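You operate a simulated robot arm through the tools that you are given. There is no shell and no other tool. Be economical: measure what you need, move in short steps, check, and stop when the job is done.

You are at the controls of a simulated two-armed robot. One attempt, no reset.

## Task
Pick up the bottle from the top of foam box two with one hand, pass it to the other hand and put it on the top of the narrow table. Set down upright: bottle.

It is judged by the outcome, as a careful person would: the job done as asked, and still so three seconds after it is handed in. It fails if anything else is knocked over, pushed out of place, dropped, spilled or broken.

## Robot
Two 7-joint arms with two-finger parallel grippers on one trunk, on a base that drives. Base frame: it is fixed to the floor where the robot stands at the start and does not move with it; the origin is under the middle of the robot, x ahead of it, y to its left, z up; the surface under the hand at the start is at about z = 981. Units: mm, degrees, N and s.
The left shoulder is at the start at [-82, 119, 851], the right one opposite. With the tool pointing down near the work surface each hand reaches from about 100 to 540 mm from the robot's upright axis, wherever it stands, measured 20 degrees to its own side. Places, roughly: top of the narrow table [1000, 4000, 700]. Payload 3.43 kg a hand.
Tool frame (each hand has its own): the origin (TCP) lies between the finger pads and is the grasp point; the fingertips stand 30 mm ahead of it; z points along the fingers, y is the line along which they close. Largest opening 94 mm; finger width 28, thickness 10; the body of the gripper, 50 by 96 mm, starts 55 mm behind the TCP.
Orientation is that of the tool frame in the base frame, as [roll, pitch, yaw] about the fixed x, y, z axes, in that order (R = Rz(yaw) Ry(pitch) Rx(roll)). With the fingers straight down and closing along the base's y, the tool's x points along the base's -x, its y along +y and its z along -z.

## Interface
- The arms move only by the tool step_arm. It takes "left_rows", "right_rows" or both (then of equal length, played together; a hand with none holds still); each is a list that holds one entry, the list of rows, each a list of 7 numbers: the shift along the tool's x, y, z in units of 30 mm (1.0 is 30 mm), then the turn, a rotation vector about the tool's x, y, z in units of 8 degrees (1.0 is 8 degrees), then the opening in per cent of the stroke, from 0 (shut) to 100 (fully open). In form: [[[dx, dy, dz, ax, ay, az, claw], ...]]. A call has 1 to 20 rows; each row shifts and turns the commanded pose from where the row before left it, along the tool's axes as they then stand. A call with a number of a shift or a turn outside -1 to 1 is refused whole. Rows are played at 5 a second. More than 50 mm and 8.6 degrees between two rows, or a gripper value outside its range, and nothing of the call is played. A pose out of reach is approached as far as the arm can. The call stops where the force on the tool passes 40 N (or 10 N more than at its start, if that is more) or the arm is blocked; 0.2 s more then pass. The fingers move at their own pace (about 153 mm/s each) and stop on an object; they squeeze with about 39 N. The grip force told is the motor's: it shows also when the fingers shut on nothing. Time passes only in rows, and 0.2 s behind the last, so rows that do not move let the fingers close. The reply holds the time, the measured pose of the TCP, the force on the tool along the base axes, the opening and the grip force, in the units named above and with some noise, with the torque about the TCP (base axes, N m) and any sound that the robot's microphone picked up.
- Cameras (640 x 400 px; columns grow to the right, rows downward): "scene" is now at [34.4, 26.5, 1568.1]; the picture's right is [0.32, -0.95, 0.00], its down [-0.65, -0.22, -0.73] and it looks along [0.69, 0.23, -0.69] (base axes); focal length 260 px, centre (320, 200). "left" rides on the left gripper at [76, -14, -102] in its tool frame; the picture's right is [0.18, 0.98, 0.00], its down [-0.75, 0.14, -0.64] and it looks along [-0.63, 0.12, 0.77] (tool axes); focal length 243 px, centre (320, 200). "right" rides on the right gripper at [76, 14, -102] in its tool frame; the picture's right is [-0.18, 0.98, 0.00], its down [-0.75, -0.14, -0.64] and it looks along [-0.63, -0.12, 0.77] (tool axes); focal length 243 px, centre (320, 200). There is no depth. A picture from a camera that has moved, and an enlarged one, comes with that camera's place and axes in the base frame and with its lens.
- capture(camera): a new picture of that camera. It takes no simulated time.
- move_column(by): slides the trunk up (or, below 0, down) by that many mm; the arms and the scene camera ride with it, the base frame stays. It gives what a move gives, with no picture.
- steer(legs): drives the robot by 1 to 6 legs, each [ahead, left, turn to the left] in mm, mm and degrees, along the robot's own axes; the way and the turn of a leg run together, so that a leg with both is an arc; at most 1500 mm and 180 degrees a leg. The arms and the cameras ride along, it lands a little off, and it stops where it bumps. It gives what a move gives.
- turn_head(pan, tilt): turns the head with the scene camera to pan (to the left, within 143 degrees either way) and tilt (down, from -29 to 69), counted from straight ahead of the robot. It gives what a move gives.
- inspect(camera, box): a new picture of the part [left, top, right, bottom] of that camera's present view, enlarged. It takes no simulated time.
- sign_off(): hands the job in; it is judged then, once.

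Go step by step. Nothing tells you exact positions but the pictures and the camera data: compare them with the known pose of the tool, close in by small moves and look again before you grip or let go. The budget is 120 turns and 100 pictures, counting those below and the enlarged ones. Unless the task says otherwise, let go and move clear before handing in, and close with one line.

The tools are called after "Call:" as name(argument=value, ...) on one line, values as JSON. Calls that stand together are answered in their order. step_arm: Moves the arms, as the interface text tells. Its arguments: {"type":"object","properties":{"left_rows":{"type":"array","items":{"type":"array","items":{"type":"array","items":{"type":"number"}}}},"right_rows":{"type":"array","items":{"type":"array","items":{"type":"array","items":{"type":"number"}}}}},"required":[]} The other tools are called the same way: move_column (by) slides the trunk up or down; steer (legs) drives the base; turn_head (pan, tilt) turns the head that bears the scene camera; capture (camera) takes a picture; inspect (camera, box) takes an enlarged picture of a part of a camera's view; sign_off () hands the job in.

At the start:

```text
time_s: 0.0
left_tcp_pos: [227.4, 192.2, 1248.4]
left_orientation: [180.0, 0.0, 179.9]
left_wrist_force: [0.0, -0.1, -0.5]
left_wrist_torque: [-0.03, -0.02, -0.01]
left_gripper_width: 94.1
left_finger_force: 0.2
right_tcp_pos: [358.2, -57.3, 1183.0]
right_orientation: [-180.0, 0.0, -179.9]
right_wrist_force: [-0.6, -0.5, -0.6]
right_wrist_torque: [-0.02, -0.01, -0.01]
right_gripper_width: 93.9
right_finger_force: 0.1
trunk travel left (down, up): [-275.0, 60.0]
robot x, y, heading: [0.8, 2.4, -0.0]
head pan, tilt: [18.8, 43.4]
```

scene: 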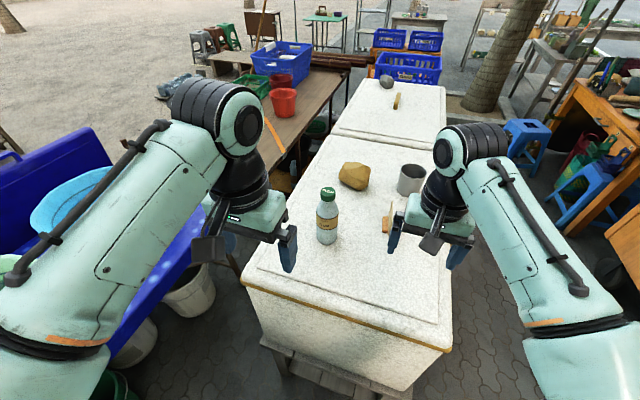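
right: 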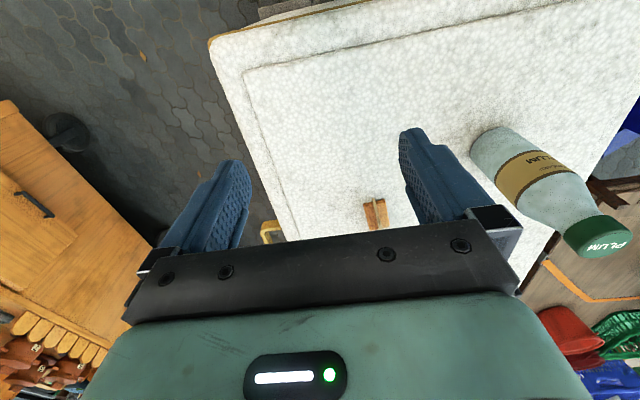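
left: 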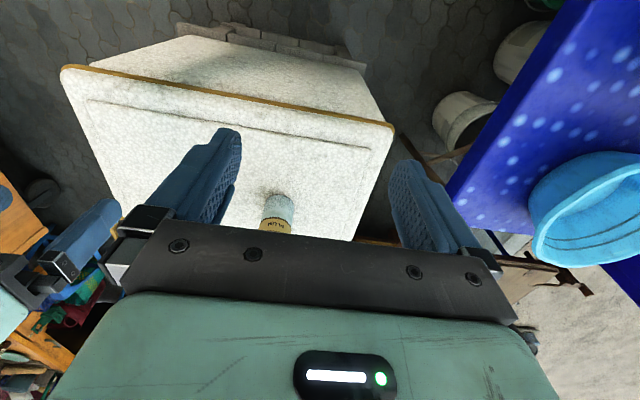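

The bottle stands on the near foam box at about [490, 155]; the table should be about 4 m to my left. I'll look that way first, and get a closer view of the bottle.

Call:
inspect(camera="scene", box=[240, 140, 480, 290])

Call:
turn_head(pan=80, tilt=25)

Call:
capture(camera="scene")

```text
2.67 times, centred on (360, 215) of scene
camera zoom: at [34.4, 26.5, 1568.1], right [0.32, -0.95, 0.0], down [-0.65, -0.22, -0.73], along [0.69, 0.23, -0.69], focal length 693 px, centre (213, 160)
```

zoom: 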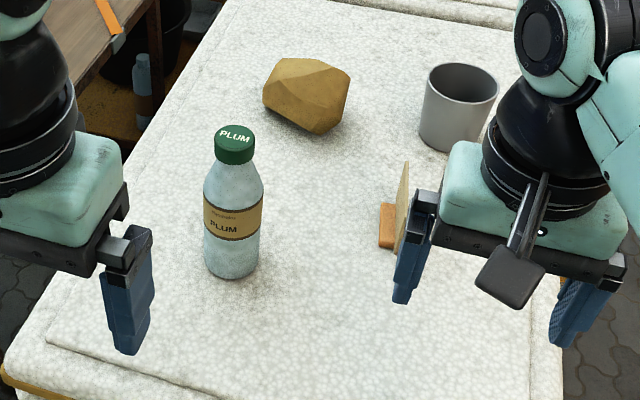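

```text
time_s: 1.3
left_tcp_pos: [227.0, 191.4, 1246.6]
left_orientation: [180.0, 0.0, 180.0]
left_wrist_force: [-0.5, 0.2, -0.1]
left_wrist_torque: [0.01, 0.03, 0.01]
left_gripper_width: 94.1
left_finger_force: 0.1
right_tcp_pos: [358.5, -58.1, 1183.2]
right_orientation: [179.9, -0.1, -180.0]
right_wrist_force: [0.4, -0.6, -0.2]
right_wrist_torque: [0.02, -0.04, -0.01]
right_gripper_width: 94.2
right_finger_force: 0.0
trunk travel left (down, up): [-275.0, 60.0]
robot x, y, heading: [2.8, -1.4, -0.2]
head pan, tilt: [80.0, 25.0]
```

```text
95 pictures are left
camera scene: at [-27.7, 90.6, 1596.4], right [0.98, -0.17, 0.0], down [-0.07, -0.42, -0.91], along [0.16, 0.89, -0.42], focal length 260 px, centre (320, 200)
```

scene: 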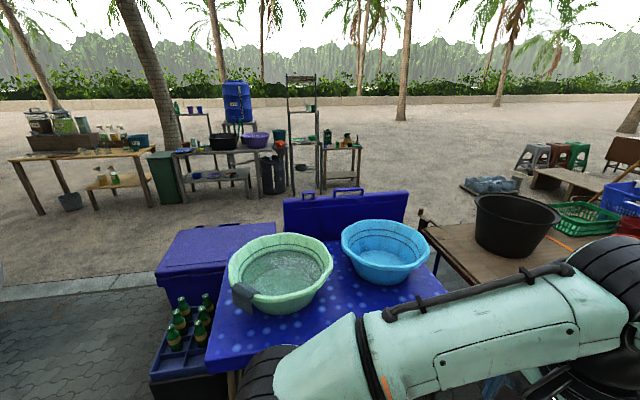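

The small table at about pixel (341,148) matches the given place of the narrow table. I'll zoom on it.

Call:
inspect(camera="scene", box=[270, 110, 398, 190])

Call:
turn_head(pan=125, tilt=35)

Call:
capture(camera="scene")

```text
5.00 times, centred on (334, 150) of scene
camera zoom: at [-27.7, 90.6, 1596.4], right [0.98, -0.17, 0.0], down [-0.07, -0.42, -0.91], along [0.16, 0.89, -0.42], focal length 1300 px, centre (250, 450)
```

zoom: 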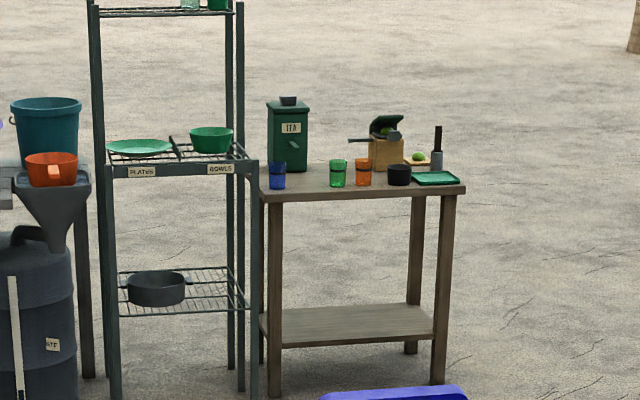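

```text
time_s: 2.4
left_tcp_pos: [227.1, 192.1, 1247.4]
left_orientation: [-179.9, 0.1, -180.0]
left_wrist_force: [0.1, -1.0, -0.2]
left_wrist_torque: [0.03, -0.02, 0.0]
left_gripper_width: 93.9
left_finger_force: 0.1
right_tcp_pos: [359.1, -59.9, 1183.2]
right_orientation: [180.0, 0.0, 180.0]
right_wrist_force: [0.6, 0.0, 0.7]
right_wrist_torque: [-0.03, 0.0, 0.02]
right_gripper_width: 93.9
right_finger_force: 0.0
trunk travel left (down, up): [-275.0, 60.0]
robot x, y, heading: [1.1, -0.3, 0.2]
head pan, tilt: [125.0, 35.0]
```

```text
93 pictures are left
camera scene: at [-94.2, 72.1, 1580.6], right [0.82, 0.57, 0.0], down [0.33, -0.47, -0.82], along [-0.47, 0.67, -0.57], focal length 260 px, centre (320, 200)
```

scene: 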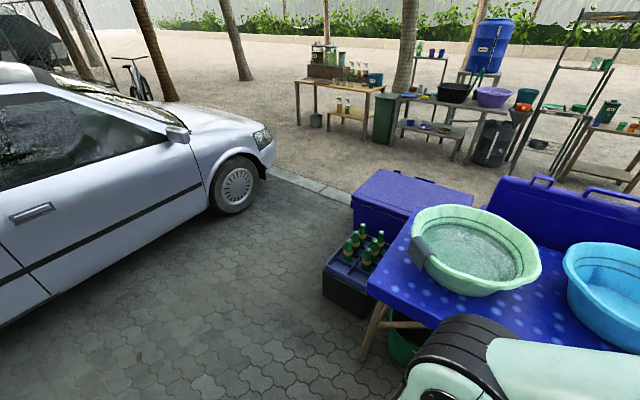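

The narrow table holds cups, so the final placement should be from above; therefore the left hand will take the bottle's body from the front (tilted), and the right hand will take the cap from above. I first turn the left hand towards the bottle (≈[487,155], height ≈175, Ø≈59).

Call:
turn_head(pan=18.8, tilt=43.4)

Call:
step_arm(left_rows=[[[-0.86, -0.31, 0.81, 0, 0, 0, 100], [-0.86, -0.31, 0.81, 0, 0, 0, 100], [-0.86, -0.31, 0.81, 0, 0, 0, 100], [-0.86, -0.31, 0.81, 0, 0, 0, 100], [0, 0, 0, 0, -1, 0, 100], [0, 0, 0, 0, -1, 0, 100], [0, 0, 0, 0, -1, 0, 100], [0, 0, 0, 0, -1, 0, 100], [0, 0, 0, 0, -1, 0, 100], [0, 0, 0, 0, -1, 0, 100], [0, 0, 0, 0, -1, 0, 100], [0, 0, 0, 0, -1, 0, 100]]])

Call:
capture(camera="scene")

Call:
capture(camera="left")

```text
time_s: 4.3
left_tcp_pos: [226.1, 193.2, 1248.2]
left_orientation: [-179.9, 0.1, 180.0]
left_wrist_force: [-1.0, 0.0, 0.6]
left_wrist_torque: [0.04, -0.01, 0.01]
left_gripper_width: 94.2
left_finger_force: 0.1
right_tcp_pos: [358.6, -57.8, 1183.1]
right_orientation: [-179.9, -0.1, -180.0]
right_wrist_force: [0.2, -0.3, -0.2]
right_wrist_torque: [0.0, 0.0, 0.03]
right_gripper_width: 94.2
right_finger_force: 0.1
trunk travel left (down, up): [-275.0, 60.0]
robot x, y, heading: [-2.6, -1.6, 0.0]
head pan, tilt: [18.8, 43.4]
```

```text
time_s: 6.9
left_tcp_pos: [329.1, 155.3, 1151.2]
left_orientation: [180.0, 64.1, 180.0]
left_wrist_force: [0.4, -0.1, -0.7]
left_wrist_torque: [0.04, 0.02, 0.02]
left_gripper_width: 94.0
left_finger_force: 0.1
right_tcp_pos: [358.8, -59.9, 1183.9]
right_orientation: [-180.0, 0.0, 179.9]
right_wrist_force: [0.5, -0.8, -0.1]
right_wrist_torque: [0.06, 0.04, 0.02]
right_gripper_width: 94.0
right_finger_force: 0.0
trunk travel left (down, up): [-275.0, 60.0]
robot x, y, heading: [0.7, 0.5, -0.0]
head pan, tilt: [18.8, 43.4]
```

```text
92 pictures are left
camera scene: at [34.0, 25.5, 1568.1], right [0.32, -0.95, 0.0], down [-0.65, -0.22, -0.73], along [0.69, 0.23, -0.69], focal length 260 px, centre (320, 200)
```

scene: 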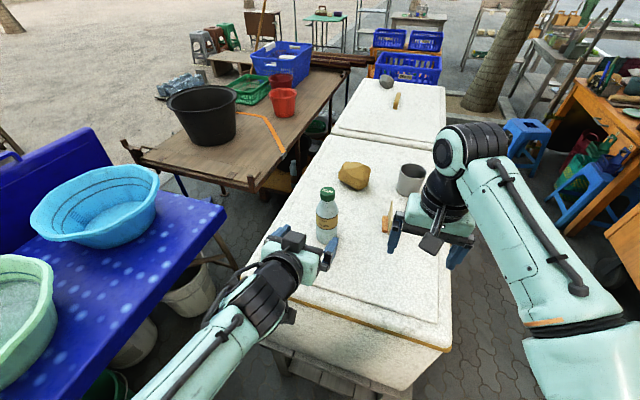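

```text
91 pictures are left
camera left: at [203.4, 139.8, 1126.7], right [-0.08, 0.98, -0.17], down [-0.25, 0.14, 0.96], along [0.97, 0.12, 0.23], focal length 243 px, centre (320, 200)
```

left: 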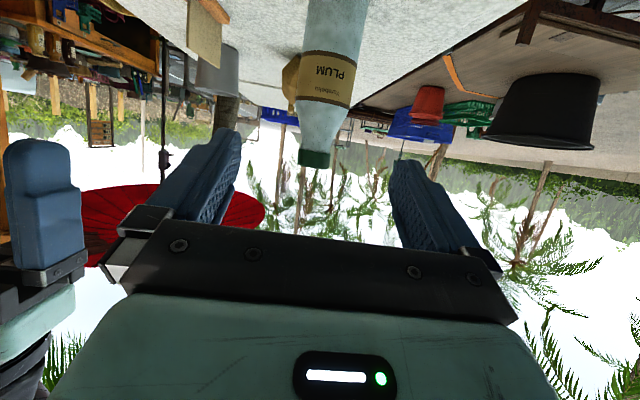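

The left hand turned well and the bottle lies straight ahead of it. I lower it to just in front of the bottle and look.

Call:
step_arm(left_rows=[[[0.46, 0.025, 0.88, 0, 0, 0, 100], [0.46, 0.025, 0.88, 0, 0, 0, 100], [0.46, 0.025, 0.88, 0, 0, 0, 100], [0.46, 0.025, 0.88, 0, 0, 0, 100]]])

Call:
inspect(camera="scene", box=[240, 150, 400, 250])

Call:
capture(camera="left")

```text
time_s: 7.9
left_tcp_pos: [400.1, 159.2, 1057.1]
left_orientation: [180.0, 63.9, 179.8]
left_wrist_force: [0.1, -0.4, 0.1]
left_wrist_torque: [0.0, -0.02, -0.01]
left_gripper_width: 94.2
left_finger_force: 0.1
right_tcp_pos: [358.3, -58.0, 1183.0]
right_orientation: [-179.9, 0.0, -180.0]
right_wrist_force: [0.2, -0.3, 0.5]
right_wrist_torque: [0.04, 0.01, -0.02]
right_gripper_width: 93.7
right_finger_force: 0.1
trunk travel left (down, up): [-275.0, 60.0]
robot x, y, heading: [0.7, 0.5, 0.1]
head pan, tilt: [18.8, 43.4]
```

```text
4.00 times, centred on (320, 200) of scene
camera zoom: at [35.4, 26.6, 1568.1], right [0.32, -0.95, 0.0], down [-0.65, -0.22, -0.73], along [0.69, 0.23, -0.69], focal length 1040 px, centre (320, 200)
```

zoom: 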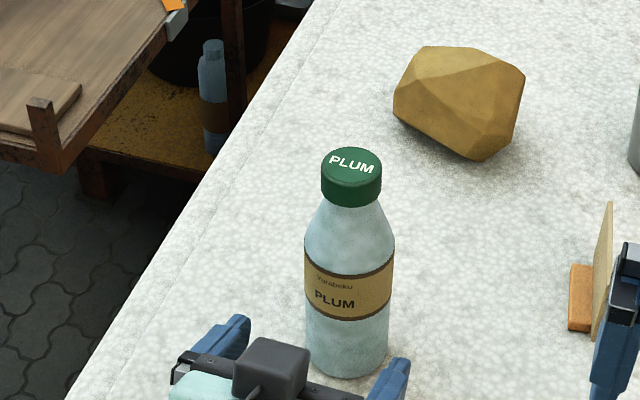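

```text
89 pictures are left
camera left: at [273.9, 145.3, 1033.2], right [-0.08, 0.98, -0.16], down [-0.25, 0.14, 0.96], along [0.97, 0.12, 0.23], focal length 243 px, centre (320, 200)
```

left: 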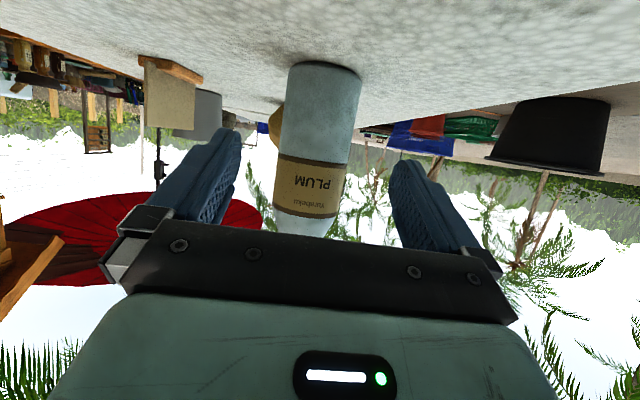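

The bottle is centred between the fingers (y≈159). I advance about 82 mm so the body lies between the pads, then look.

Call:
step_arm(left_rows=[[[-0.347, 0, 0.843, 0, 0, 0, 100], [-0.347, 0, 0.843, 0, 0, 0, 100], [-0.347, 0, 0.843, 0, 0, 0, 100]]])

Call:
inspect(camera="scene", box=[240, 150, 400, 250])

Call:
capture(camera="left")

```text
time_s: 8.7
left_tcp_pos: [484.8, 158.8, 1050.2]
left_orientation: [-179.8, 64.0, -179.8]
left_wrist_force: [0.4, 0.3, 0.3]
left_wrist_torque: [0.02, -0.02, 0.0]
left_gripper_width: 94.0
left_finger_force: 0.1
right_tcp_pos: [358.0, -58.3, 1182.9]
right_orientation: [-179.9, 0.1, -180.0]
right_wrist_force: [0.2, -0.1, -0.4]
right_wrist_torque: [-0.03, 0.02, 0.04]
right_gripper_width: 93.9
right_finger_force: 0.1
trunk travel left (down, up): [-275.0, 60.0]
robot x, y, heading: [0.1, -0.7, 0.0]
head pan, tilt: [18.8, 43.4]
```

```text
4.00 times, centred on (320, 200) of scene
camera zoom: at [35.3, 26.5, 1568.1], right [0.32, -0.95, 0.0], down [-0.65, -0.22, -0.73], along [0.69, 0.23, -0.69], focal length 1040 px, centre (320, 200)
```

zoom: 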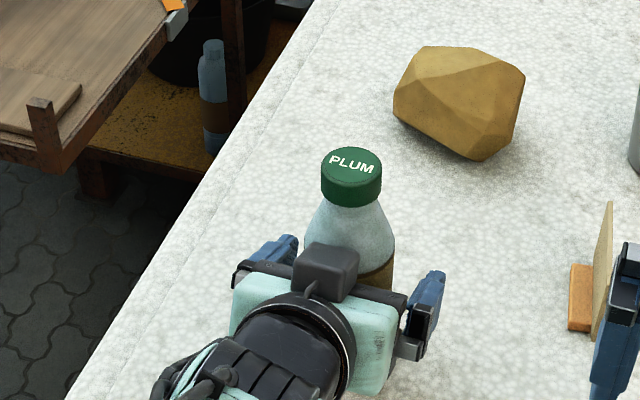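

```text
87 pictures are left
camera left: at [358.1, 143.2, 1025.7], right [-0.08, 0.98, -0.17], down [-0.25, 0.14, 0.96], along [0.97, 0.12, 0.23], focal length 243 px, centre (320, 200)
```

left: 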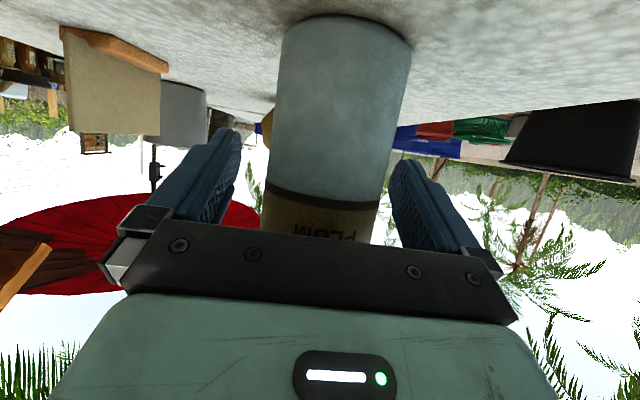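

The bottle body is between the pads. I close the left hand.

Call:
step_arm(left_rows=[[[0, 0, 0, 0, 0, 0, 0], [0, 0, 0, 0, 0, 0, 0], [0, 0, 0, 0, 0, 0, 0], [0, 0, 0, 0, 0, 0, 0]]])

Call:
capture(camera="left")

```text
time_s: 9.7
left_tcp_pos: [483.6, 158.2, 1050.3]
left_orientation: [-179.9, 63.9, -180.0]
left_wrist_force: [-1.2, 0.6, 1.4]
left_wrist_torque: [-0.02, 0.01, 0.01]
left_gripper_width: 61.9
left_finger_force: 39.0
right_tcp_pos: [357.5, -58.0, 1182.8]
right_orientation: [180.0, 0.0, -180.0]
right_wrist_force: [-0.2, 0.1, -0.3]
right_wrist_torque: [0.02, 0.04, -0.03]
right_gripper_width: 94.1
right_finger_force: 0.0
trunk travel left (down, up): [-275.0, 60.0]
robot x, y, heading: [-2.1, -1.1, 0.1]
head pan, tilt: [18.8, 43.4]
```

```text
86 pictures are left
camera left: at [357.3, 143.4, 1026.1], right [-0.08, 0.98, -0.17], down [-0.25, 0.14, 0.96], along [0.97, 0.12, 0.23], focal length 243 px, centre (320, 200)
```

left: 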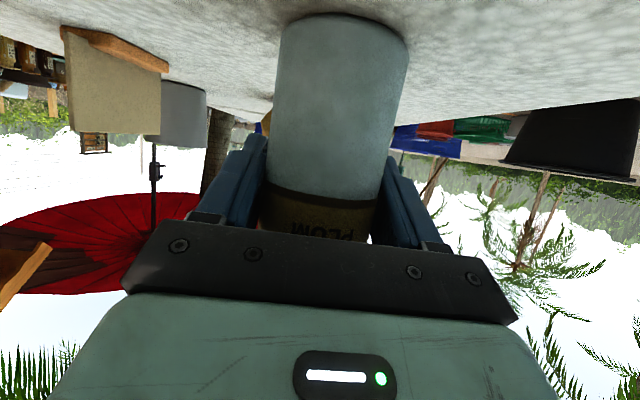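

Gripped at 62 mm. I lift straight up by about 150 mm, slowly, and check for slip.

Call:
step_arm(left_rows=[[[-0.45, 0, -0.219, 0, 0, 0, 0], [-0.45, 0, -0.219, 0, 0, 0, 0], [-0.45, 0, -0.219, 0, 0, 0, 0], [-0.45, 0, -0.219, 0, 0, 0, 0], [-0.45, 0, -0.219, 0, 0, 0, 0], [-0.45, 0, -0.219, 0, 0, 0, 0], [-0.45, 0, -0.219, 0, 0, 0, 0], [-0.45, 0, -0.219, 0, 0, 0, 0], [-0.45, 0, -0.219, 0, 0, 0, 0], [-0.45, 0, -0.219, 0, 0, 0, 0]]])

Call:
capture(camera="scene")

Call:
capture(camera="left")

Call:
capture(camera="right")

```text
time_s: 11.9
left_tcp_pos: [481.5, 159.1, 1200.8]
left_orientation: [-179.9, 64.0, 180.0]
left_wrist_force: [-0.5, -0.4, -3.3]
left_wrist_torque: [0.02, -0.02, 0.0]
left_gripper_width: 61.5
left_finger_force: 39.0
right_tcp_pos: [358.6, -57.9, 1183.6]
right_orientation: [180.0, 0.0, -179.9]
right_wrist_force: [-0.4, 0.0, -0.6]
right_wrist_torque: [-0.03, -0.01, -0.04]
right_gripper_width: 94.3
right_finger_force: 0.1
trunk travel left (down, up): [-275.0, 60.0]
robot x, y, heading: [-3.3, 1.8, 0.3]
head pan, tilt: [18.8, 43.4]
```

```text
85 pictures are left
camera scene: at [34.6, 26.6, 1568.1], right [0.32, -0.95, 0.0], down [-0.65, -0.22, -0.73], along [0.69, 0.23, -0.69], focal length 260 px, centre (320, 200)
```

scene: 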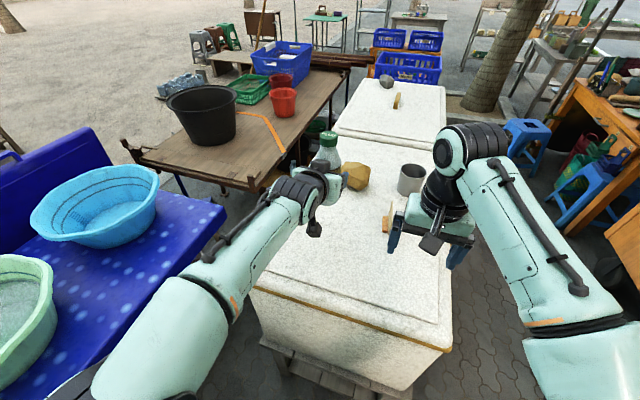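

```text
84 pictures are left
camera left: at [355.8, 145.8, 1176.3], right [-0.08, 0.98, -0.17], down [-0.25, 0.14, 0.96], along [0.97, 0.12, 0.23], focal length 243 px, centre (320, 200)
```

left: 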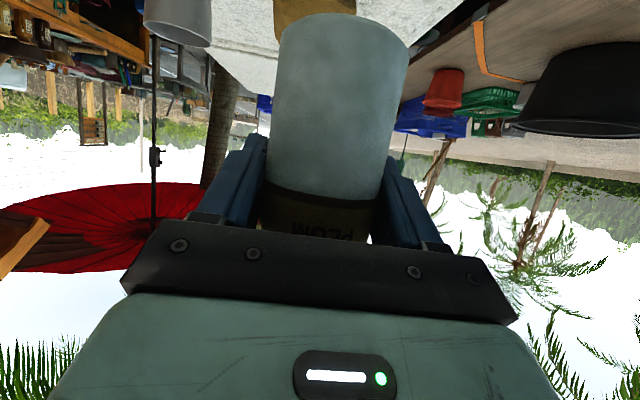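

```text
83 pictures are left
camera right: at [282.3, -43.5, 1285.7], right [0.18, 0.98, 0.0], down [0.75, -0.14, 0.64], along [0.63, -0.12, -0.77], focal length 243 px, centre (320, 200)
```

right: 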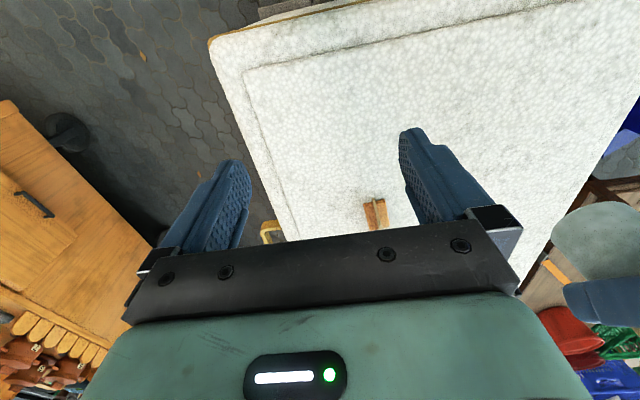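

The bottle is held firm and level (about 0.3 kg). I raise the right hand out of the way, then bring the bottle in front of the middle of the robot.

Call:
step_arm(right_rows=[[[0, -0.2, -0.95, 0, 0, 0, 100], [0, -0.2, -0.95, 0, 0, 0, 100], [0, -0.2, -0.95, 0, 0, 0, 100], [0, -0.2, -0.95, 0, 0, 0, 100], [0, -0.2, -0.95, 0, 0, 0, 100], [0, -0.2, -0.95, 0, 0, 0, 100], [0, -0.2, -0.95, 0, 0, 0, 100]]])

Call:
step_arm(left_rows=[[[0.451, -0.55, -0.281, 0, 0, 0, 0], [0.451, -0.55, -0.281, 0, 0, 0, 0], [0.451, -0.55, -0.281, 0, 0, 0, 0], [0.451, -0.55, -0.281, 0, 0, 0, 0], [0.451, -0.55, -0.281, 0, 0, 0, 0], [0.451, -0.55, -0.281, 0, 0, 0, 0]]])

Call:
turn_head(pan=0, tilt=43.4)

Call:
capture(camera="scene")

Call:
capture(camera="right")

```text
time_s: 13.5
left_tcp_pos: [482.2, 159.5, 1199.2]
left_orientation: [180.0, 64.0, 180.0]
left_wrist_force: [-0.1, -0.2, -2.9]
left_wrist_torque: [0.02, -0.04, -0.02]
left_gripper_width: 61.8
left_finger_force: 39.2
right_tcp_pos: [340.2, -78.3, 1234.2]
right_orientation: [-179.3, -0.2, -179.7]
right_wrist_force: [-0.4, 1.0, 0.9]
right_wrist_torque: [-0.01, -0.01, 0.01]
right_gripper_width: 94.1
right_finger_force: 0.0
right hand out of reach, approached as far as the arm can: row 2, 3, 4, 5, 6, 7
trunk travel left (down, up): [-275.0, 60.0]
robot x, y, heading: [0.5, 0.7, -0.0]
head pan, tilt: [18.8, 43.4]
```

```text
time_s: 14.9
left_tcp_pos: [399.0, 63.1, 1147.9]
left_orientation: [-179.0, 63.8, -179.1]
left_wrist_force: [-0.3, -0.8, -3.1]
left_wrist_torque: [-0.01, 0.01, -0.01]
left_gripper_width: 61.8
left_finger_force: 39.1
right_tcp_pos: [338.6, -79.0, 1233.4]
right_orientation: [-179.4, -0.2, -179.7]
right_wrist_force: [0.2, 0.1, 0.2]
right_wrist_torque: [0.0, 0.02, 0.03]
right_gripper_width: 94.1
right_finger_force: 0.0
trunk travel left (down, up): [-275.0, 60.0]
robot x, y, heading: [-1.5, 3.9, 0.2]
head pan, tilt: [18.8, 43.4]
```

```text
time_s: 15.7
left_tcp_pos: [400.3, 62.1, 1147.0]
left_orientation: [-179.4, 63.8, -179.4]
left_wrist_force: [-0.3, 0.7, -3.0]
left_wrist_torque: [-0.02, -0.02, 0.04]
left_gripper_width: 61.6
left_finger_force: 38.9
right_tcp_pos: [338.3, -76.4, 1233.4]
right_orientation: [-179.3, -0.2, -179.7]
right_wrist_force: [0.0, 0.3, 0.1]
right_wrist_torque: [0.02, -0.03, 0.01]
right_gripper_width: 93.9
right_finger_force: 0.0
trunk travel left (down, up): [-275.0, 60.0]
robot x, y, heading: [0.2, -3.1, -0.1]
head pan, tilt: [0.0, 43.4]
```

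```text
82 pictures are left
camera scene: at [38.9, 0.0, 1568.1], right [0.0, -1.0, 0.0], down [-0.69, 0.0, -0.73], along [0.73, 0.0, -0.69], focal length 260 px, centre (320, 200)
```

scene: 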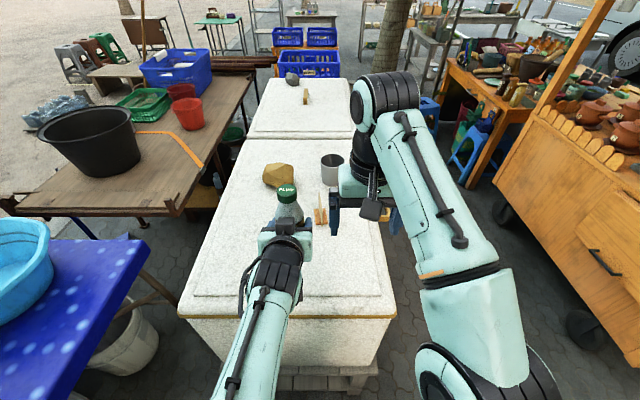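

```text
81 pictures are left
camera right: at [262.6, -61.4, 1336.6], right [0.18, 0.98, -0.01], down [0.76, -0.13, 0.64], along [0.63, -0.12, -0.77], focal length 243 px, centre (320, 200)
```

right: 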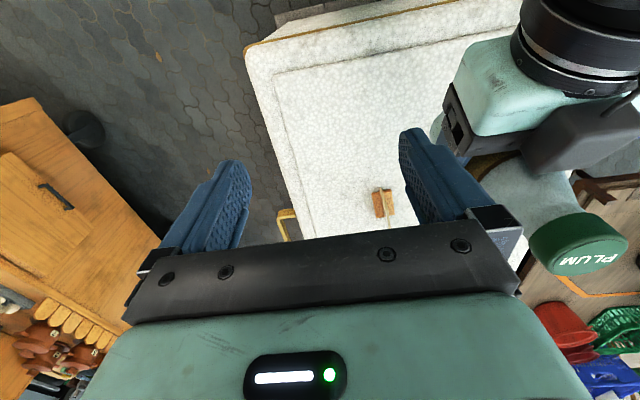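

The right hand can't go higher pointing down, so the exchange has to be lower, away from the box. I'll look behind before backing off.

Call:
turn_head(pan=143, tilt=40)

Call:
capture(camera="scene")

Call:
turn_head(pan=-143, tilt=40)

Call:
capture(camera="scene")

```text
time_s: 17.9
left_tcp_pos: [400.3, 62.4, 1147.6]
left_orientation: [-179.4, 63.8, -179.4]
left_wrist_force: [-0.6, 0.6, -3.5]
left_wrist_torque: [0.01, 0.0, 0.0]
left_gripper_width: 61.8
left_finger_force: 39.0
right_tcp_pos: [337.7, -76.5, 1233.1]
right_orientation: [-179.3, -0.2, -179.7]
right_wrist_force: [-0.8, -0.5, -0.1]
right_wrist_torque: [-0.01, 0.04, 0.0]
right_gripper_width: 94.0
right_finger_force: 0.1
trunk travel left (down, up): [-275.0, 60.0]
robot x, y, heading: [-0.4, 1.5, -0.2]
head pan, tilt: [143.0, 40.0]
```

```text
80 pictures are left
camera scene: at [-111.4, 51.2, 1573.1], right [0.6, 0.8, 0.0], down [0.51, -0.39, -0.77], along [-0.61, 0.46, -0.64], focal length 260 px, centre (320, 200)
```

scene: 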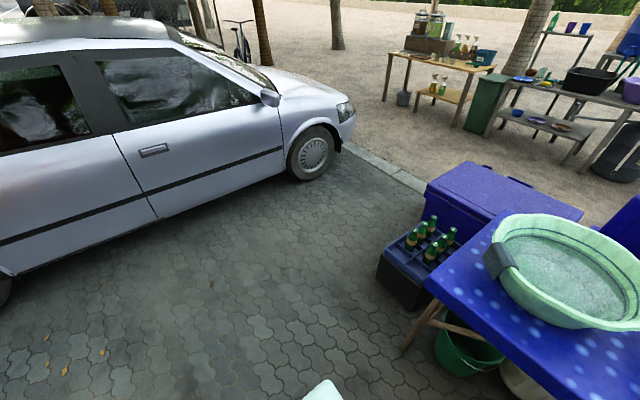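

```text
time_s: 21.9
left_tcp_pos: [400.1, 61.2, 1147.7]
left_orientation: [-179.3, 63.8, -179.4]
left_wrist_force: [0.7, 0.1, -3.8]
left_wrist_torque: [0.01, 0.02, 0.0]
left_gripper_width: 61.6
left_finger_force: 38.8
right_tcp_pos: [337.5, -76.1, 1234.3]
right_orientation: [-179.3, -0.2, -179.8]
right_wrist_force: [0.4, 0.1, -0.9]
right_wrist_torque: [-0.02, 0.0, -0.02]
right_gripper_width: 93.7
right_finger_force: 0.0
trunk travel left (down, up): [-275.0, 60.0]
robot x, y, heading: [1.2, -2.9, -0.2]
head pan, tilt: [-143.0, 40.0]
```

```text
79 pictures are left
camera scene: at [-111.5, -51.3, 1573.1], right [-0.6, 0.8, 0.0], down [0.51, 0.39, -0.77], along [-0.61, -0.46, -0.64], focal length 260 px, centre (320, 200)
```

scene: 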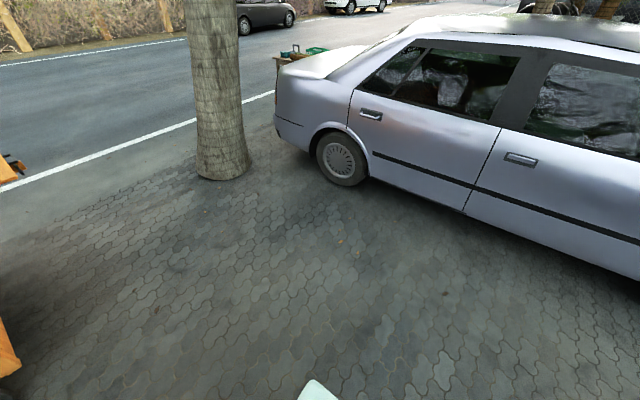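

Clear floor behind for over 1.5 m (the car's side is near x≈-1850). I back off 500 mm from the box.

Call:
steer(legs=[[-500, 0, 0]])

Call:
turn_head(pan=0, tilt=43.4)

Call:
capture(camera="scene")

```text
time_s: 24.8
left_tcp_pos: [-84.6, 61.0, 1146.8]
left_orientation: [-179.3, 63.8, -179.5]
left_wrist_force: [-1.2, 0.4, -3.7]
left_wrist_torque: [-0.03, 0.01, 0.02]
left_gripper_width: 61.5
left_finger_force: 38.9
right_tcp_pos: [-146.4, -77.2, 1233.7]
right_orientation: [-179.3, -0.2, -179.8]
right_wrist_force: [-0.6, 0.3, -0.1]
right_wrist_torque: [0.03, 0.01, 0.02]
right_gripper_width: 94.0
right_finger_force: 0.1
trunk travel left (down, up): [-275.0, 60.0]
robot x, y, heading: [-485.8, 3.5, -0.3]
head pan, tilt: [-143.0, 40.0]
```

```text
time_s: 27.0
left_tcp_pos: [-85.1, 60.5, 1146.3]
left_orientation: [-179.2, 63.8, -179.5]
left_wrist_force: [0.5, 0.3, -2.8]
left_wrist_torque: [-0.01, 0.0, 0.0]
left_gripper_width: 61.8
left_finger_force: 38.7
right_tcp_pos: [-146.6, -76.4, 1234.0]
right_orientation: [-179.4, -0.2, -179.9]
right_wrist_force: [-1.0, -0.4, 1.0]
right_wrist_torque: [0.0, 0.01, 0.02]
right_gripper_width: 94.1
right_finger_force: 0.2
trunk travel left (down, up): [-275.0, 60.0]
robot x, y, heading: [-481.9, 1.2, -0.1]
head pan, tilt: [0.0, 43.4]
```

```text
78 pictures are left
camera scene: at [-446.1, 0.5, 1568.1], right [0.0, -1.0, 0.0], down [-0.69, 0.0, -0.73], along [0.73, 0.0, -0.69], focal length 260 px, centre (320, 200)
```

scene: 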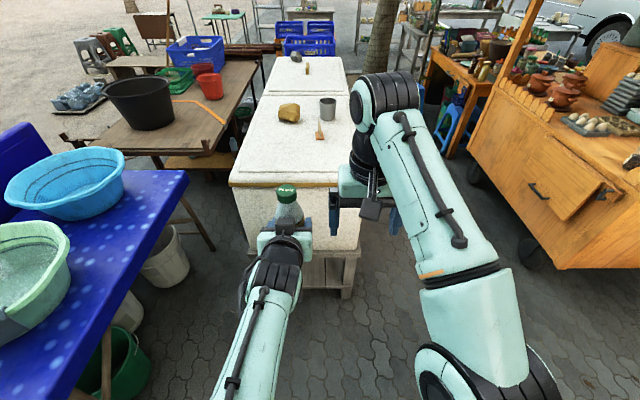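

Free space now. I lower the bottle with the left hand and bring the right hand over the cap, staying about 40 mm above it.

Call:
step_arm(left_rows=[[[0.82, 0, 0.4, 0, 0, 0, 0], [0.82, 0, 0.4, 0, 0, 0, 0], [0.82, 0, 0.4, 0, 0, 0, 0], [0.82, 0, 0.4, 0, 0, 0, 0], [0.82, 0, 0.4, 0, 0, 0, 0]]])

Call:
step_arm(right_rows=[[[-0.3, 0.76, 0.3, 0, 0, 0, 100], [-0.3, 0.76, 0.3, 0, 0, 0, 100], [-0.3, 0.76, 0.3, 0, 0, 0, 100], [-0.3, 0.76, 0.3, 0, 0, 0, 100]]])

Call:
capture(camera="scene")

Call:
capture(camera="right")

```text
time_s: 28.2
left_tcp_pos: [-81.7, 65.0, 1007.5]
left_orientation: [-174.3, 63.3, -174.6]
left_wrist_force: [0.2, 0.0, -3.4]
left_wrist_torque: [-0.03, -0.01, 0.0]
left_gripper_width: 61.8
left_finger_force: 39.2
right_tcp_pos: [-146.7, -77.8, 1233.6]
right_orientation: [-179.3, -0.2, -179.9]
right_wrist_force: [-1.3, -0.1, -0.2]
right_wrist_torque: [-0.03, -0.01, 0.01]
right_gripper_width: 93.9
right_finger_force: 0.1
trunk travel left (down, up): [-275.0, 60.0]
robot x, y, heading: [-485.2, -1.1, -0.2]
head pan, tilt: [0.0, 43.4]
```

```text
time_s: 29.2
left_tcp_pos: [-82.7, 66.8, 1008.4]
left_orientation: [-174.5, 63.3, -174.7]
left_wrist_force: [0.5, 1.1, -3.6]
left_wrist_torque: [0.0, -0.01, -0.02]
left_gripper_width: 61.8
left_finger_force: 38.7
right_tcp_pos: [-115.2, 14.1, 1193.5]
right_orientation: [-179.2, 0.0, -179.9]
right_wrist_force: [-0.4, 0.3, 0.3]
right_wrist_torque: [0.01, -0.01, -0.01]
right_gripper_width: 94.0
right_finger_force: 0.0
right hand out of reach, approached as far as the arm can: row 3
trunk travel left (down, up): [-275.0, 60.0]
robot x, y, heading: [-487.8, -1.3, -0.1]
head pan, tilt: [0.0, 43.4]
```

```text
77 pictures are left
camera scene: at [-445.7, 1.3, 1568.1], right [0.0, -1.0, 0.0], down [-0.69, 0.0, -0.73], along [0.73, 0.0, -0.69], focal length 260 px, centre (320, 200)
```

scene: 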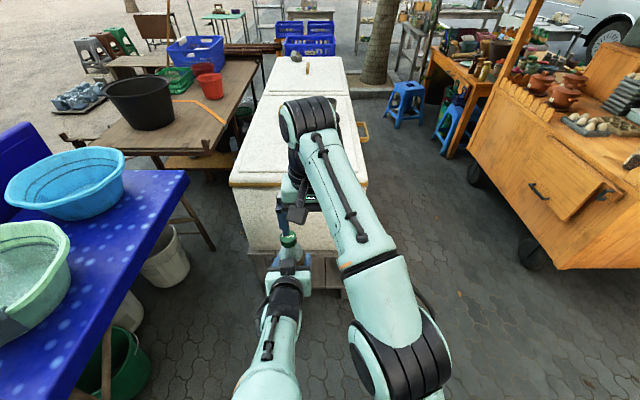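

```text
76 pictures are left
camera right: at [-191.6, 30.4, 1295.7], right [0.18, 0.98, -0.01], down [0.76, -0.13, 0.64], along [0.63, -0.13, -0.77], focal length 243 px, centre (320, 200)
```

right: 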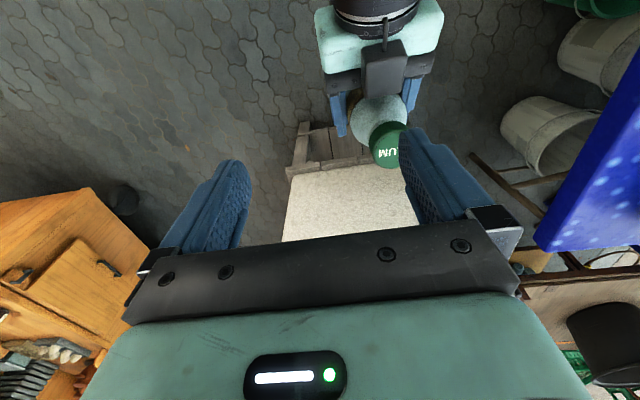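

The left hand rolled a little in descending (bottle leans ~2.5° to the left); I level it and bring the right hand above the cap.

Call:
step_arm(left_rows=[[[0, 0, 0, -0.14, 0.03, 0.28, 0], [0, 0, 0, 0, 0, 0, 0]]])

Call:
step_arm(right_rows=[[[-0.39, 0.59, 0.2, 0, 0, 0, 100], [-0.39, 0.59, 0.2, 0, 0, 0, 100], [-0.39, 0.59, 0.2, 0, 0, 0, 100]]])

Call:
capture(camera="right")

Call:
inspect(camera="scene", box=[220, 170, 380, 270])

```text
time_s: 29.8
left_tcp_pos: [-81.4, 72.3, 1010.7]
left_orientation: [-176.4, 62.7, -175.7]
left_wrist_force: [0.5, 0.3, -3.4]
left_wrist_torque: [0.0, 0.02, 0.0]
left_gripper_width: 61.8
left_finger_force: 38.6
right_tcp_pos: [-116.1, 13.0, 1193.9]
right_orientation: [-179.4, -0.2, -179.9]
right_wrist_force: [-0.3, -0.1, 0.5]
right_wrist_torque: [0.0, -0.02, -0.01]
right_gripper_width: 94.1
right_finger_force: 0.1
trunk travel left (down, up): [-275.0, 60.0]
robot x, y, heading: [-481.5, -4.0, -0.2]
head pan, tilt: [0.0, 43.4]
```

```text
time_s: 30.6
left_tcp_pos: [-81.2, 71.1, 1009.7]
left_orientation: [-176.4, 62.8, -175.7]
left_wrist_force: [0.5, -0.5, -3.2]
left_wrist_torque: [0.04, 0.0, -0.02]
left_gripper_width: 61.9
left_finger_force: 39.0
right_tcp_pos: [-104.4, 49.8, 1166.8]
right_orientation: [-179.4, -0.1, -179.8]
right_wrist_force: [0.8, 0.5, 0.0]
right_wrist_torque: [0.01, -0.02, -0.01]
right_gripper_width: 94.2
right_finger_force: 0.0
right hand out of reach, approached as far as the arm can: row 1, 2, 3
trunk travel left (down, up): [-275.0, 60.0]
robot x, y, heading: [-485.9, -3.5, -0.3]
head pan, tilt: [0.0, 43.4]
```

```text
75 pictures are left
camera right: at [-179.8, 65.1, 1270.4], right [0.18, 0.98, -0.01], down [0.75, -0.13, 0.64], along [0.63, -0.12, -0.77], focal length 243 px, centre (320, 200)
```

right: 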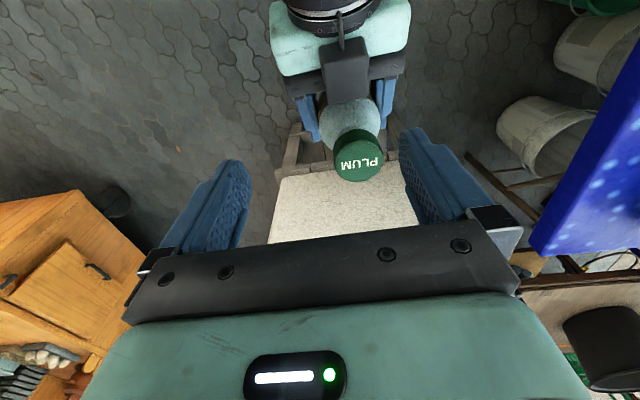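

```text
4.00 times, centred on (300, 220) of scene
camera zoom: at [-446.1, 0.5, 1568.1], right [0.0, -1.0, 0.0], down [-0.69, 0.0, -0.73], along [0.73, 0.0, -0.69], focal length 1040 px, centre (400, 120)
```

zoom: 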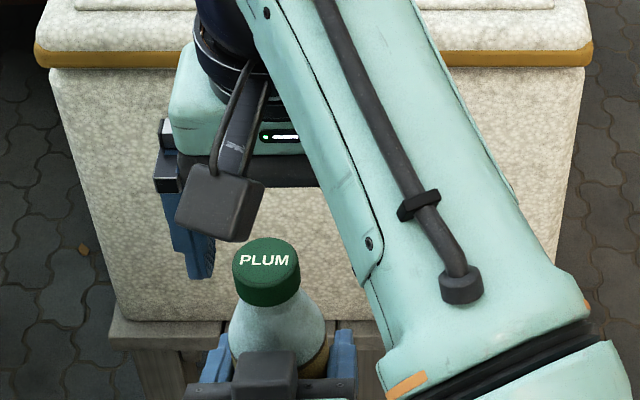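

The cap is at about [-82, 75, 1114]; the right arm is at its upper reach, so I lower the bottle 60 mm more and let the right hand follow lower.

Call:
step_arm(left_rows=[[[0.6, 0, 0.3, 0, 0, 0, 0], [0.6, 0, 0.3, 0, 0, 0, 0], [0.6, 0, 0.3, 0, 0, 0, 0]]])

Call:
step_arm(right_rows=[[[0, 0, 0.6, 0, 0, 0, 100]]])

```text
time_s: 31.4
left_tcp_pos: [-83.4, 62.8, 949.1]
left_orientation: [175.0, 63.5, 175.2]
left_wrist_force: [0.4, 0.7, -3.8]
left_wrist_torque: [-0.01, -0.01, 0.0]
left_gripper_width: 61.6
left_finger_force: 39.5
right_tcp_pos: [-103.2, 49.1, 1166.9]
right_orientation: [-179.4, -0.1, -180.0]
right_wrist_force: [0.2, 0.1, -0.9]
right_wrist_torque: [0.01, 0.0, 0.0]
right_gripper_width: 93.8
right_finger_force: 0.0
trunk travel left (down, up): [-275.0, 60.0]
robot x, y, heading: [-483.6, 3.5, -0.1]
head pan, tilt: [0.0, 43.4]
```

```text
time_s: 31.8
left_tcp_pos: [-83.9, 63.0, 948.7]
left_orientation: [175.2, 63.6, 175.4]
left_wrist_force: [0.2, 0.1, -3.3]
left_wrist_torque: [-0.02, 0.01, -0.02]
left_gripper_width: 61.7
left_finger_force: 39.5
right_tcp_pos: [-102.4, 50.5, 1149.4]
right_orientation: [-179.4, -0.3, -180.0]
right_wrist_force: [-0.1, -0.9, 0.3]
right_wrist_torque: [-0.02, 0.02, 0.01]
right_gripper_width: 93.8
right_finger_force: 0.1
trunk travel left (down, up): [-275.0, 60.0]
robot x, y, heading: [-484.8, 3.7, -0.1]
head pan, tilt: [0.0, 43.4]
```

The left arm now tracks again, so I undo the small levelling correction, then check.

Call:
step_arm(left_rows=[[[0, 0, 0, 0.14, 0, -0.28, 0], [0, 0, 0, 0, 0, 0, 0]]])

Call:
step_arm(right_rows=[[[-0.35, 0.3, 0.35, 0, 0, 0, 100], [-0.35, 0.3, 0.35, 0, 0, 0, 100]]])

Call:
capture(camera="right")

Call:
inspect(camera="scene", box=[220, 190, 380, 290])

```text
time_s: 32.4
left_tcp_pos: [-83.9, 62.8, 949.1]
left_orientation: [-179.2, 63.6, -179.4]
left_wrist_force: [0.6, 0.2, -2.9]
left_wrist_torque: [-0.01, -0.01, -0.03]
left_gripper_width: 61.1
left_finger_force: 38.8
right_tcp_pos: [-102.9, 49.6, 1149.0]
right_orientation: [-179.4, -0.2, -179.9]
right_wrist_force: [-0.2, -0.3, -0.1]
right_wrist_torque: [0.0, 0.01, -0.01]
right_gripper_width: 94.0
right_finger_force: 0.1
trunk travel left (down, up): [-275.0, 60.0]
robot x, y, heading: [-488.7, -1.0, -0.0]
head pan, tilt: [0.0, 43.4]
```

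```text
time_s: 33.0
left_tcp_pos: [-83.8, 62.9, 949.2]
left_orientation: [-179.1, 63.7, -179.4]
left_wrist_force: [-0.4, 0.5, -3.3]
left_wrist_torque: [-0.02, 0.01, -0.01]
left_gripper_width: 61.9
left_finger_force: 38.7
right_tcp_pos: [-82.8, 65.4, 1127.3]
right_orientation: [-179.3, -0.2, -179.9]
right_wrist_force: [-0.4, -0.6, -0.1]
right_wrist_torque: [0.0, -0.01, 0.03]
right_gripper_width: 94.0
right_finger_force: 0.0
trunk travel left (down, up): [-275.0, 60.0]
robot x, y, heading: [-482.1, -1.8, -0.4]
head pan, tilt: [0.0, 43.4]
```

```text
73 pictures are left
camera right: at [-159.1, 81.3, 1231.1], right [0.18, 0.98, -0.01], down [0.76, -0.13, 0.64], along [0.63, -0.13, -0.77], focal length 243 px, centre (320, 200)
```

right: 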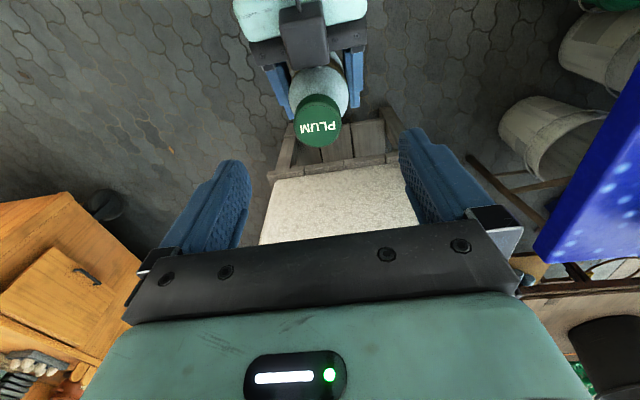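

```text
4.00 times, centred on (300, 240) of scene
camera zoom: at [-445.7, 0.8, 1568.1], right [0.0, -1.0, 0.0], down [-0.69, 0.0, -0.73], along [0.73, 0.0, -0.69], focal length 1040 px, centre (400, 40)
```

zoom: 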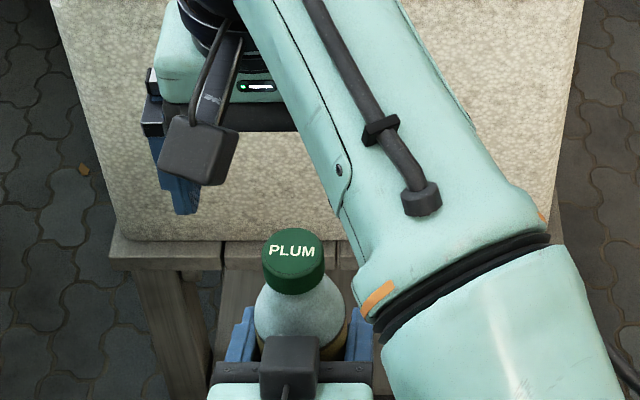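

The left hand is level again; the cap is at about [-84, 64, 1054], right under the right hand. I lower the right hand over the cap.

Call:
step_arm(right_rows=[[[0, 0, 0.7, 0, 0, 0, 100], [0, 0, 0.7, 0, 0, 0, 100], [0, 0, 0.7, 0, 0, 0, 100], [0, 0, 0.7, 0, 0, 0, 100]]])

Call:
capture(camera="right")

Call:
inspect(camera="scene", box=[220, 190, 380, 290])

```text
time_s: 34.0
left_tcp_pos: [-84.5, 62.2, 948.3]
left_orientation: [-179.3, 63.6, -179.5]
left_wrist_force: [-0.8, 0.5, -2.8]
left_wrist_torque: [0.0, 0.0, 0.0]
left_gripper_width: 61.7
left_finger_force: 39.0
right_tcp_pos: [-81.3, 64.9, 1046.2]
right_orientation: [-179.5, -0.2, -179.9]
right_wrist_force: [0.8, 0.3, -0.1]
right_wrist_torque: [-0.01, -0.02, 0.0]
right_gripper_width: 94.0
right_finger_force: 0.0
trunk travel left (down, up): [-275.0, 60.0]
robot x, y, heading: [-485.7, 3.5, -0.2]
head pan, tilt: [0.0, 43.4]
```

```text
71 pictures are left
camera right: at [-157.2, 80.6, 1148.3], right [0.18, 0.98, -0.01], down [0.76, -0.13, 0.64], along [0.63, -0.13, -0.77], focal length 243 px, centre (320, 200)
```

right: 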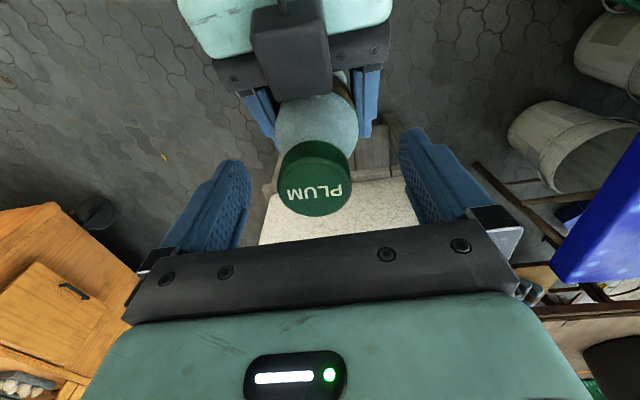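

```text
4.00 times, centred on (300, 240) of scene
camera zoom: at [-446.0, 0.6, 1568.1], right [0.0, -1.0, 0.0], down [-0.69, 0.0, -0.73], along [0.73, 0.0, -0.69], focal length 1040 px, centre (400, 40)
```

zoom: 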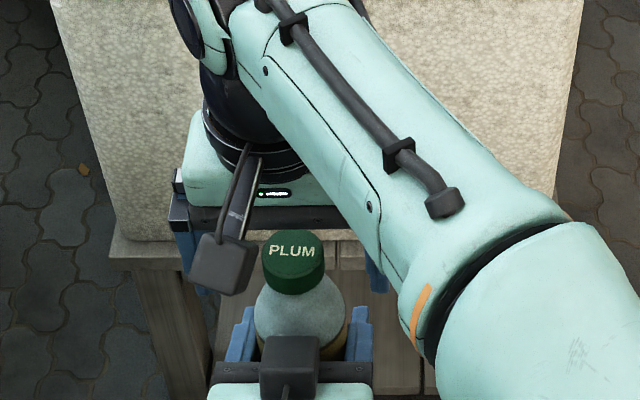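

The cap sits between the right fingers. A final 6 mm down, then I close the right hand on the cap.

Call:
step_arm(right_rows=[[[0.13, -0.04, 0.2, 0, 0, 0, 100], [0, 0, 0, 0, 0, 0, 0], [0, 0, 0, 0, 0, 0, 0], [0, 0, 0, 0, 0, 0, 0], [0, 0, 0, 0, 0, 0, 0]]])

Call:
capture(camera="right")

Call:
capture(camera="left")

```text
time_s: 35.2
left_tcp_pos: [-84.0, 62.4, 948.4]
left_orientation: [-179.2, 63.5, -179.5]
left_wrist_force: [0.6, 0.8, -2.2]
left_wrist_torque: [-0.03, 0.15, -0.07]
left_gripper_width: 61.8
left_finger_force: 38.6
right_tcp_pos: [-86.3, 62.7, 1041.2]
right_orientation: [-179.3, -0.1, -179.9]
right_wrist_force: [1.2, -1.0, 0.2]
right_wrist_torque: [-0.07, -0.13, 0.07]
right_gripper_width: 45.0
right_finger_force: 39.1
trunk travel left (down, up): [-275.0, 60.0]
robot x, y, heading: [-484.9, 0.9, -0.2]
head pan, tilt: [0.0, 43.4]
```

```text
69 pictures are left
camera right: at [-161.8, 79.3, 1142.8], right [0.18, 0.98, -0.01], down [0.76, -0.13, 0.64], along [0.63, -0.13, -0.77], focal length 243 px, centre (320, 200)
```

right: 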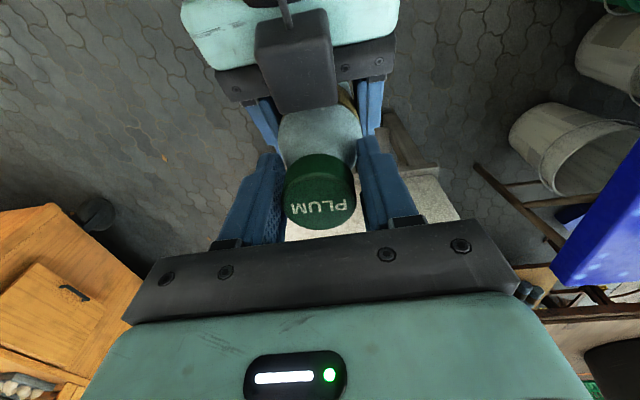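

```text
68 pictures are left
camera left: at [-210.4, 49.0, 925.7], right [-0.08, 0.98, -0.17], down [-0.24, 0.15, 0.96], along [0.97, 0.12, 0.22], focal length 243 px, centre (320, 200)
```

left: 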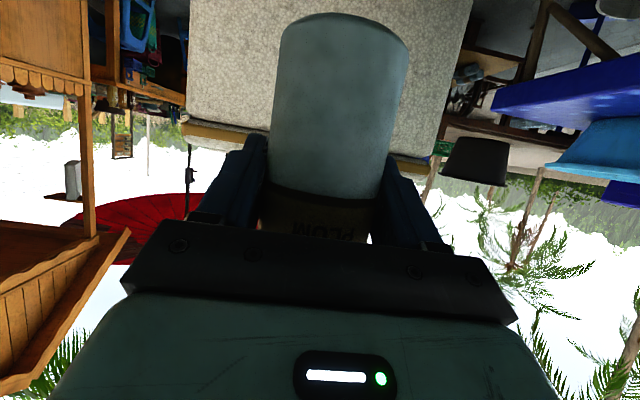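

Width 45 mm is more than the cap (~37 mm), so the fingertips pinch the sloping shoulder. I open, rise 14 mm and grip the cap proper.

Call:
step_arm(right_rows=[[[0, 0, 0, 0, 0, 0, 100], [0, 0, 0, 0, 0, 0, 100], [0, 0, -0.47, 0, 0, 0, 100], [0, 0, 0, 0, 0, 0, 0], [0, 0, 0, 0, 0, 0, 0], [0, 0, 0, 0, 0, 0, 0], [0, 0, 0, 0, 0, 0, 0]]])

Call:
capture(camera="right")

```text
time_s: 36.8
left_tcp_pos: [-85.5, 63.7, 949.0]
left_orientation: [-179.4, 63.6, -179.5]
left_wrist_force: [-3.3, -3.8, -2.3]
left_wrist_torque: [0.17, -0.28, -0.05]
left_gripper_width: 61.5
left_finger_force: 38.3
right_tcp_pos: [-85.4, 62.3, 1053.5]
right_orientation: [-179.3, -0.1, -179.9]
right_wrist_force: [3.1, 4.0, 1.0]
right_wrist_torque: [0.16, -0.05, 0.0]
right_gripper_width: 38.7
right_finger_force: 38.8
trunk travel left (down, up): [-275.0, 60.0]
robot x, y, heading: [-484.9, 1.5, -0.1]
head pan, tilt: [0.0, 43.4]
```

```text
67 pictures are left
camera right: at [-162.0, 78.7, 1156.6], right [0.18, 0.98, -0.01], down [0.76, -0.13, 0.64], along [0.63, -0.13, -0.77], focal length 243 px, centre (320, 200)
```

right: 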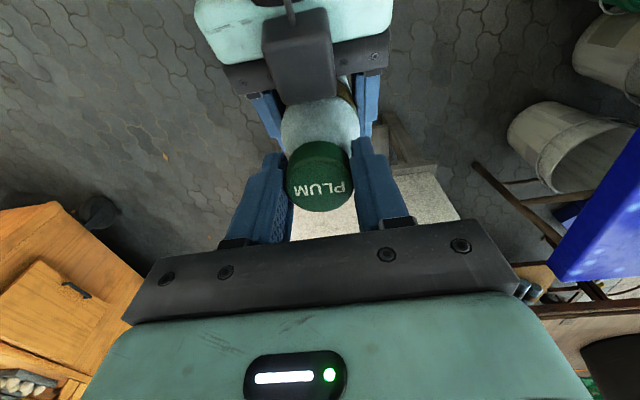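

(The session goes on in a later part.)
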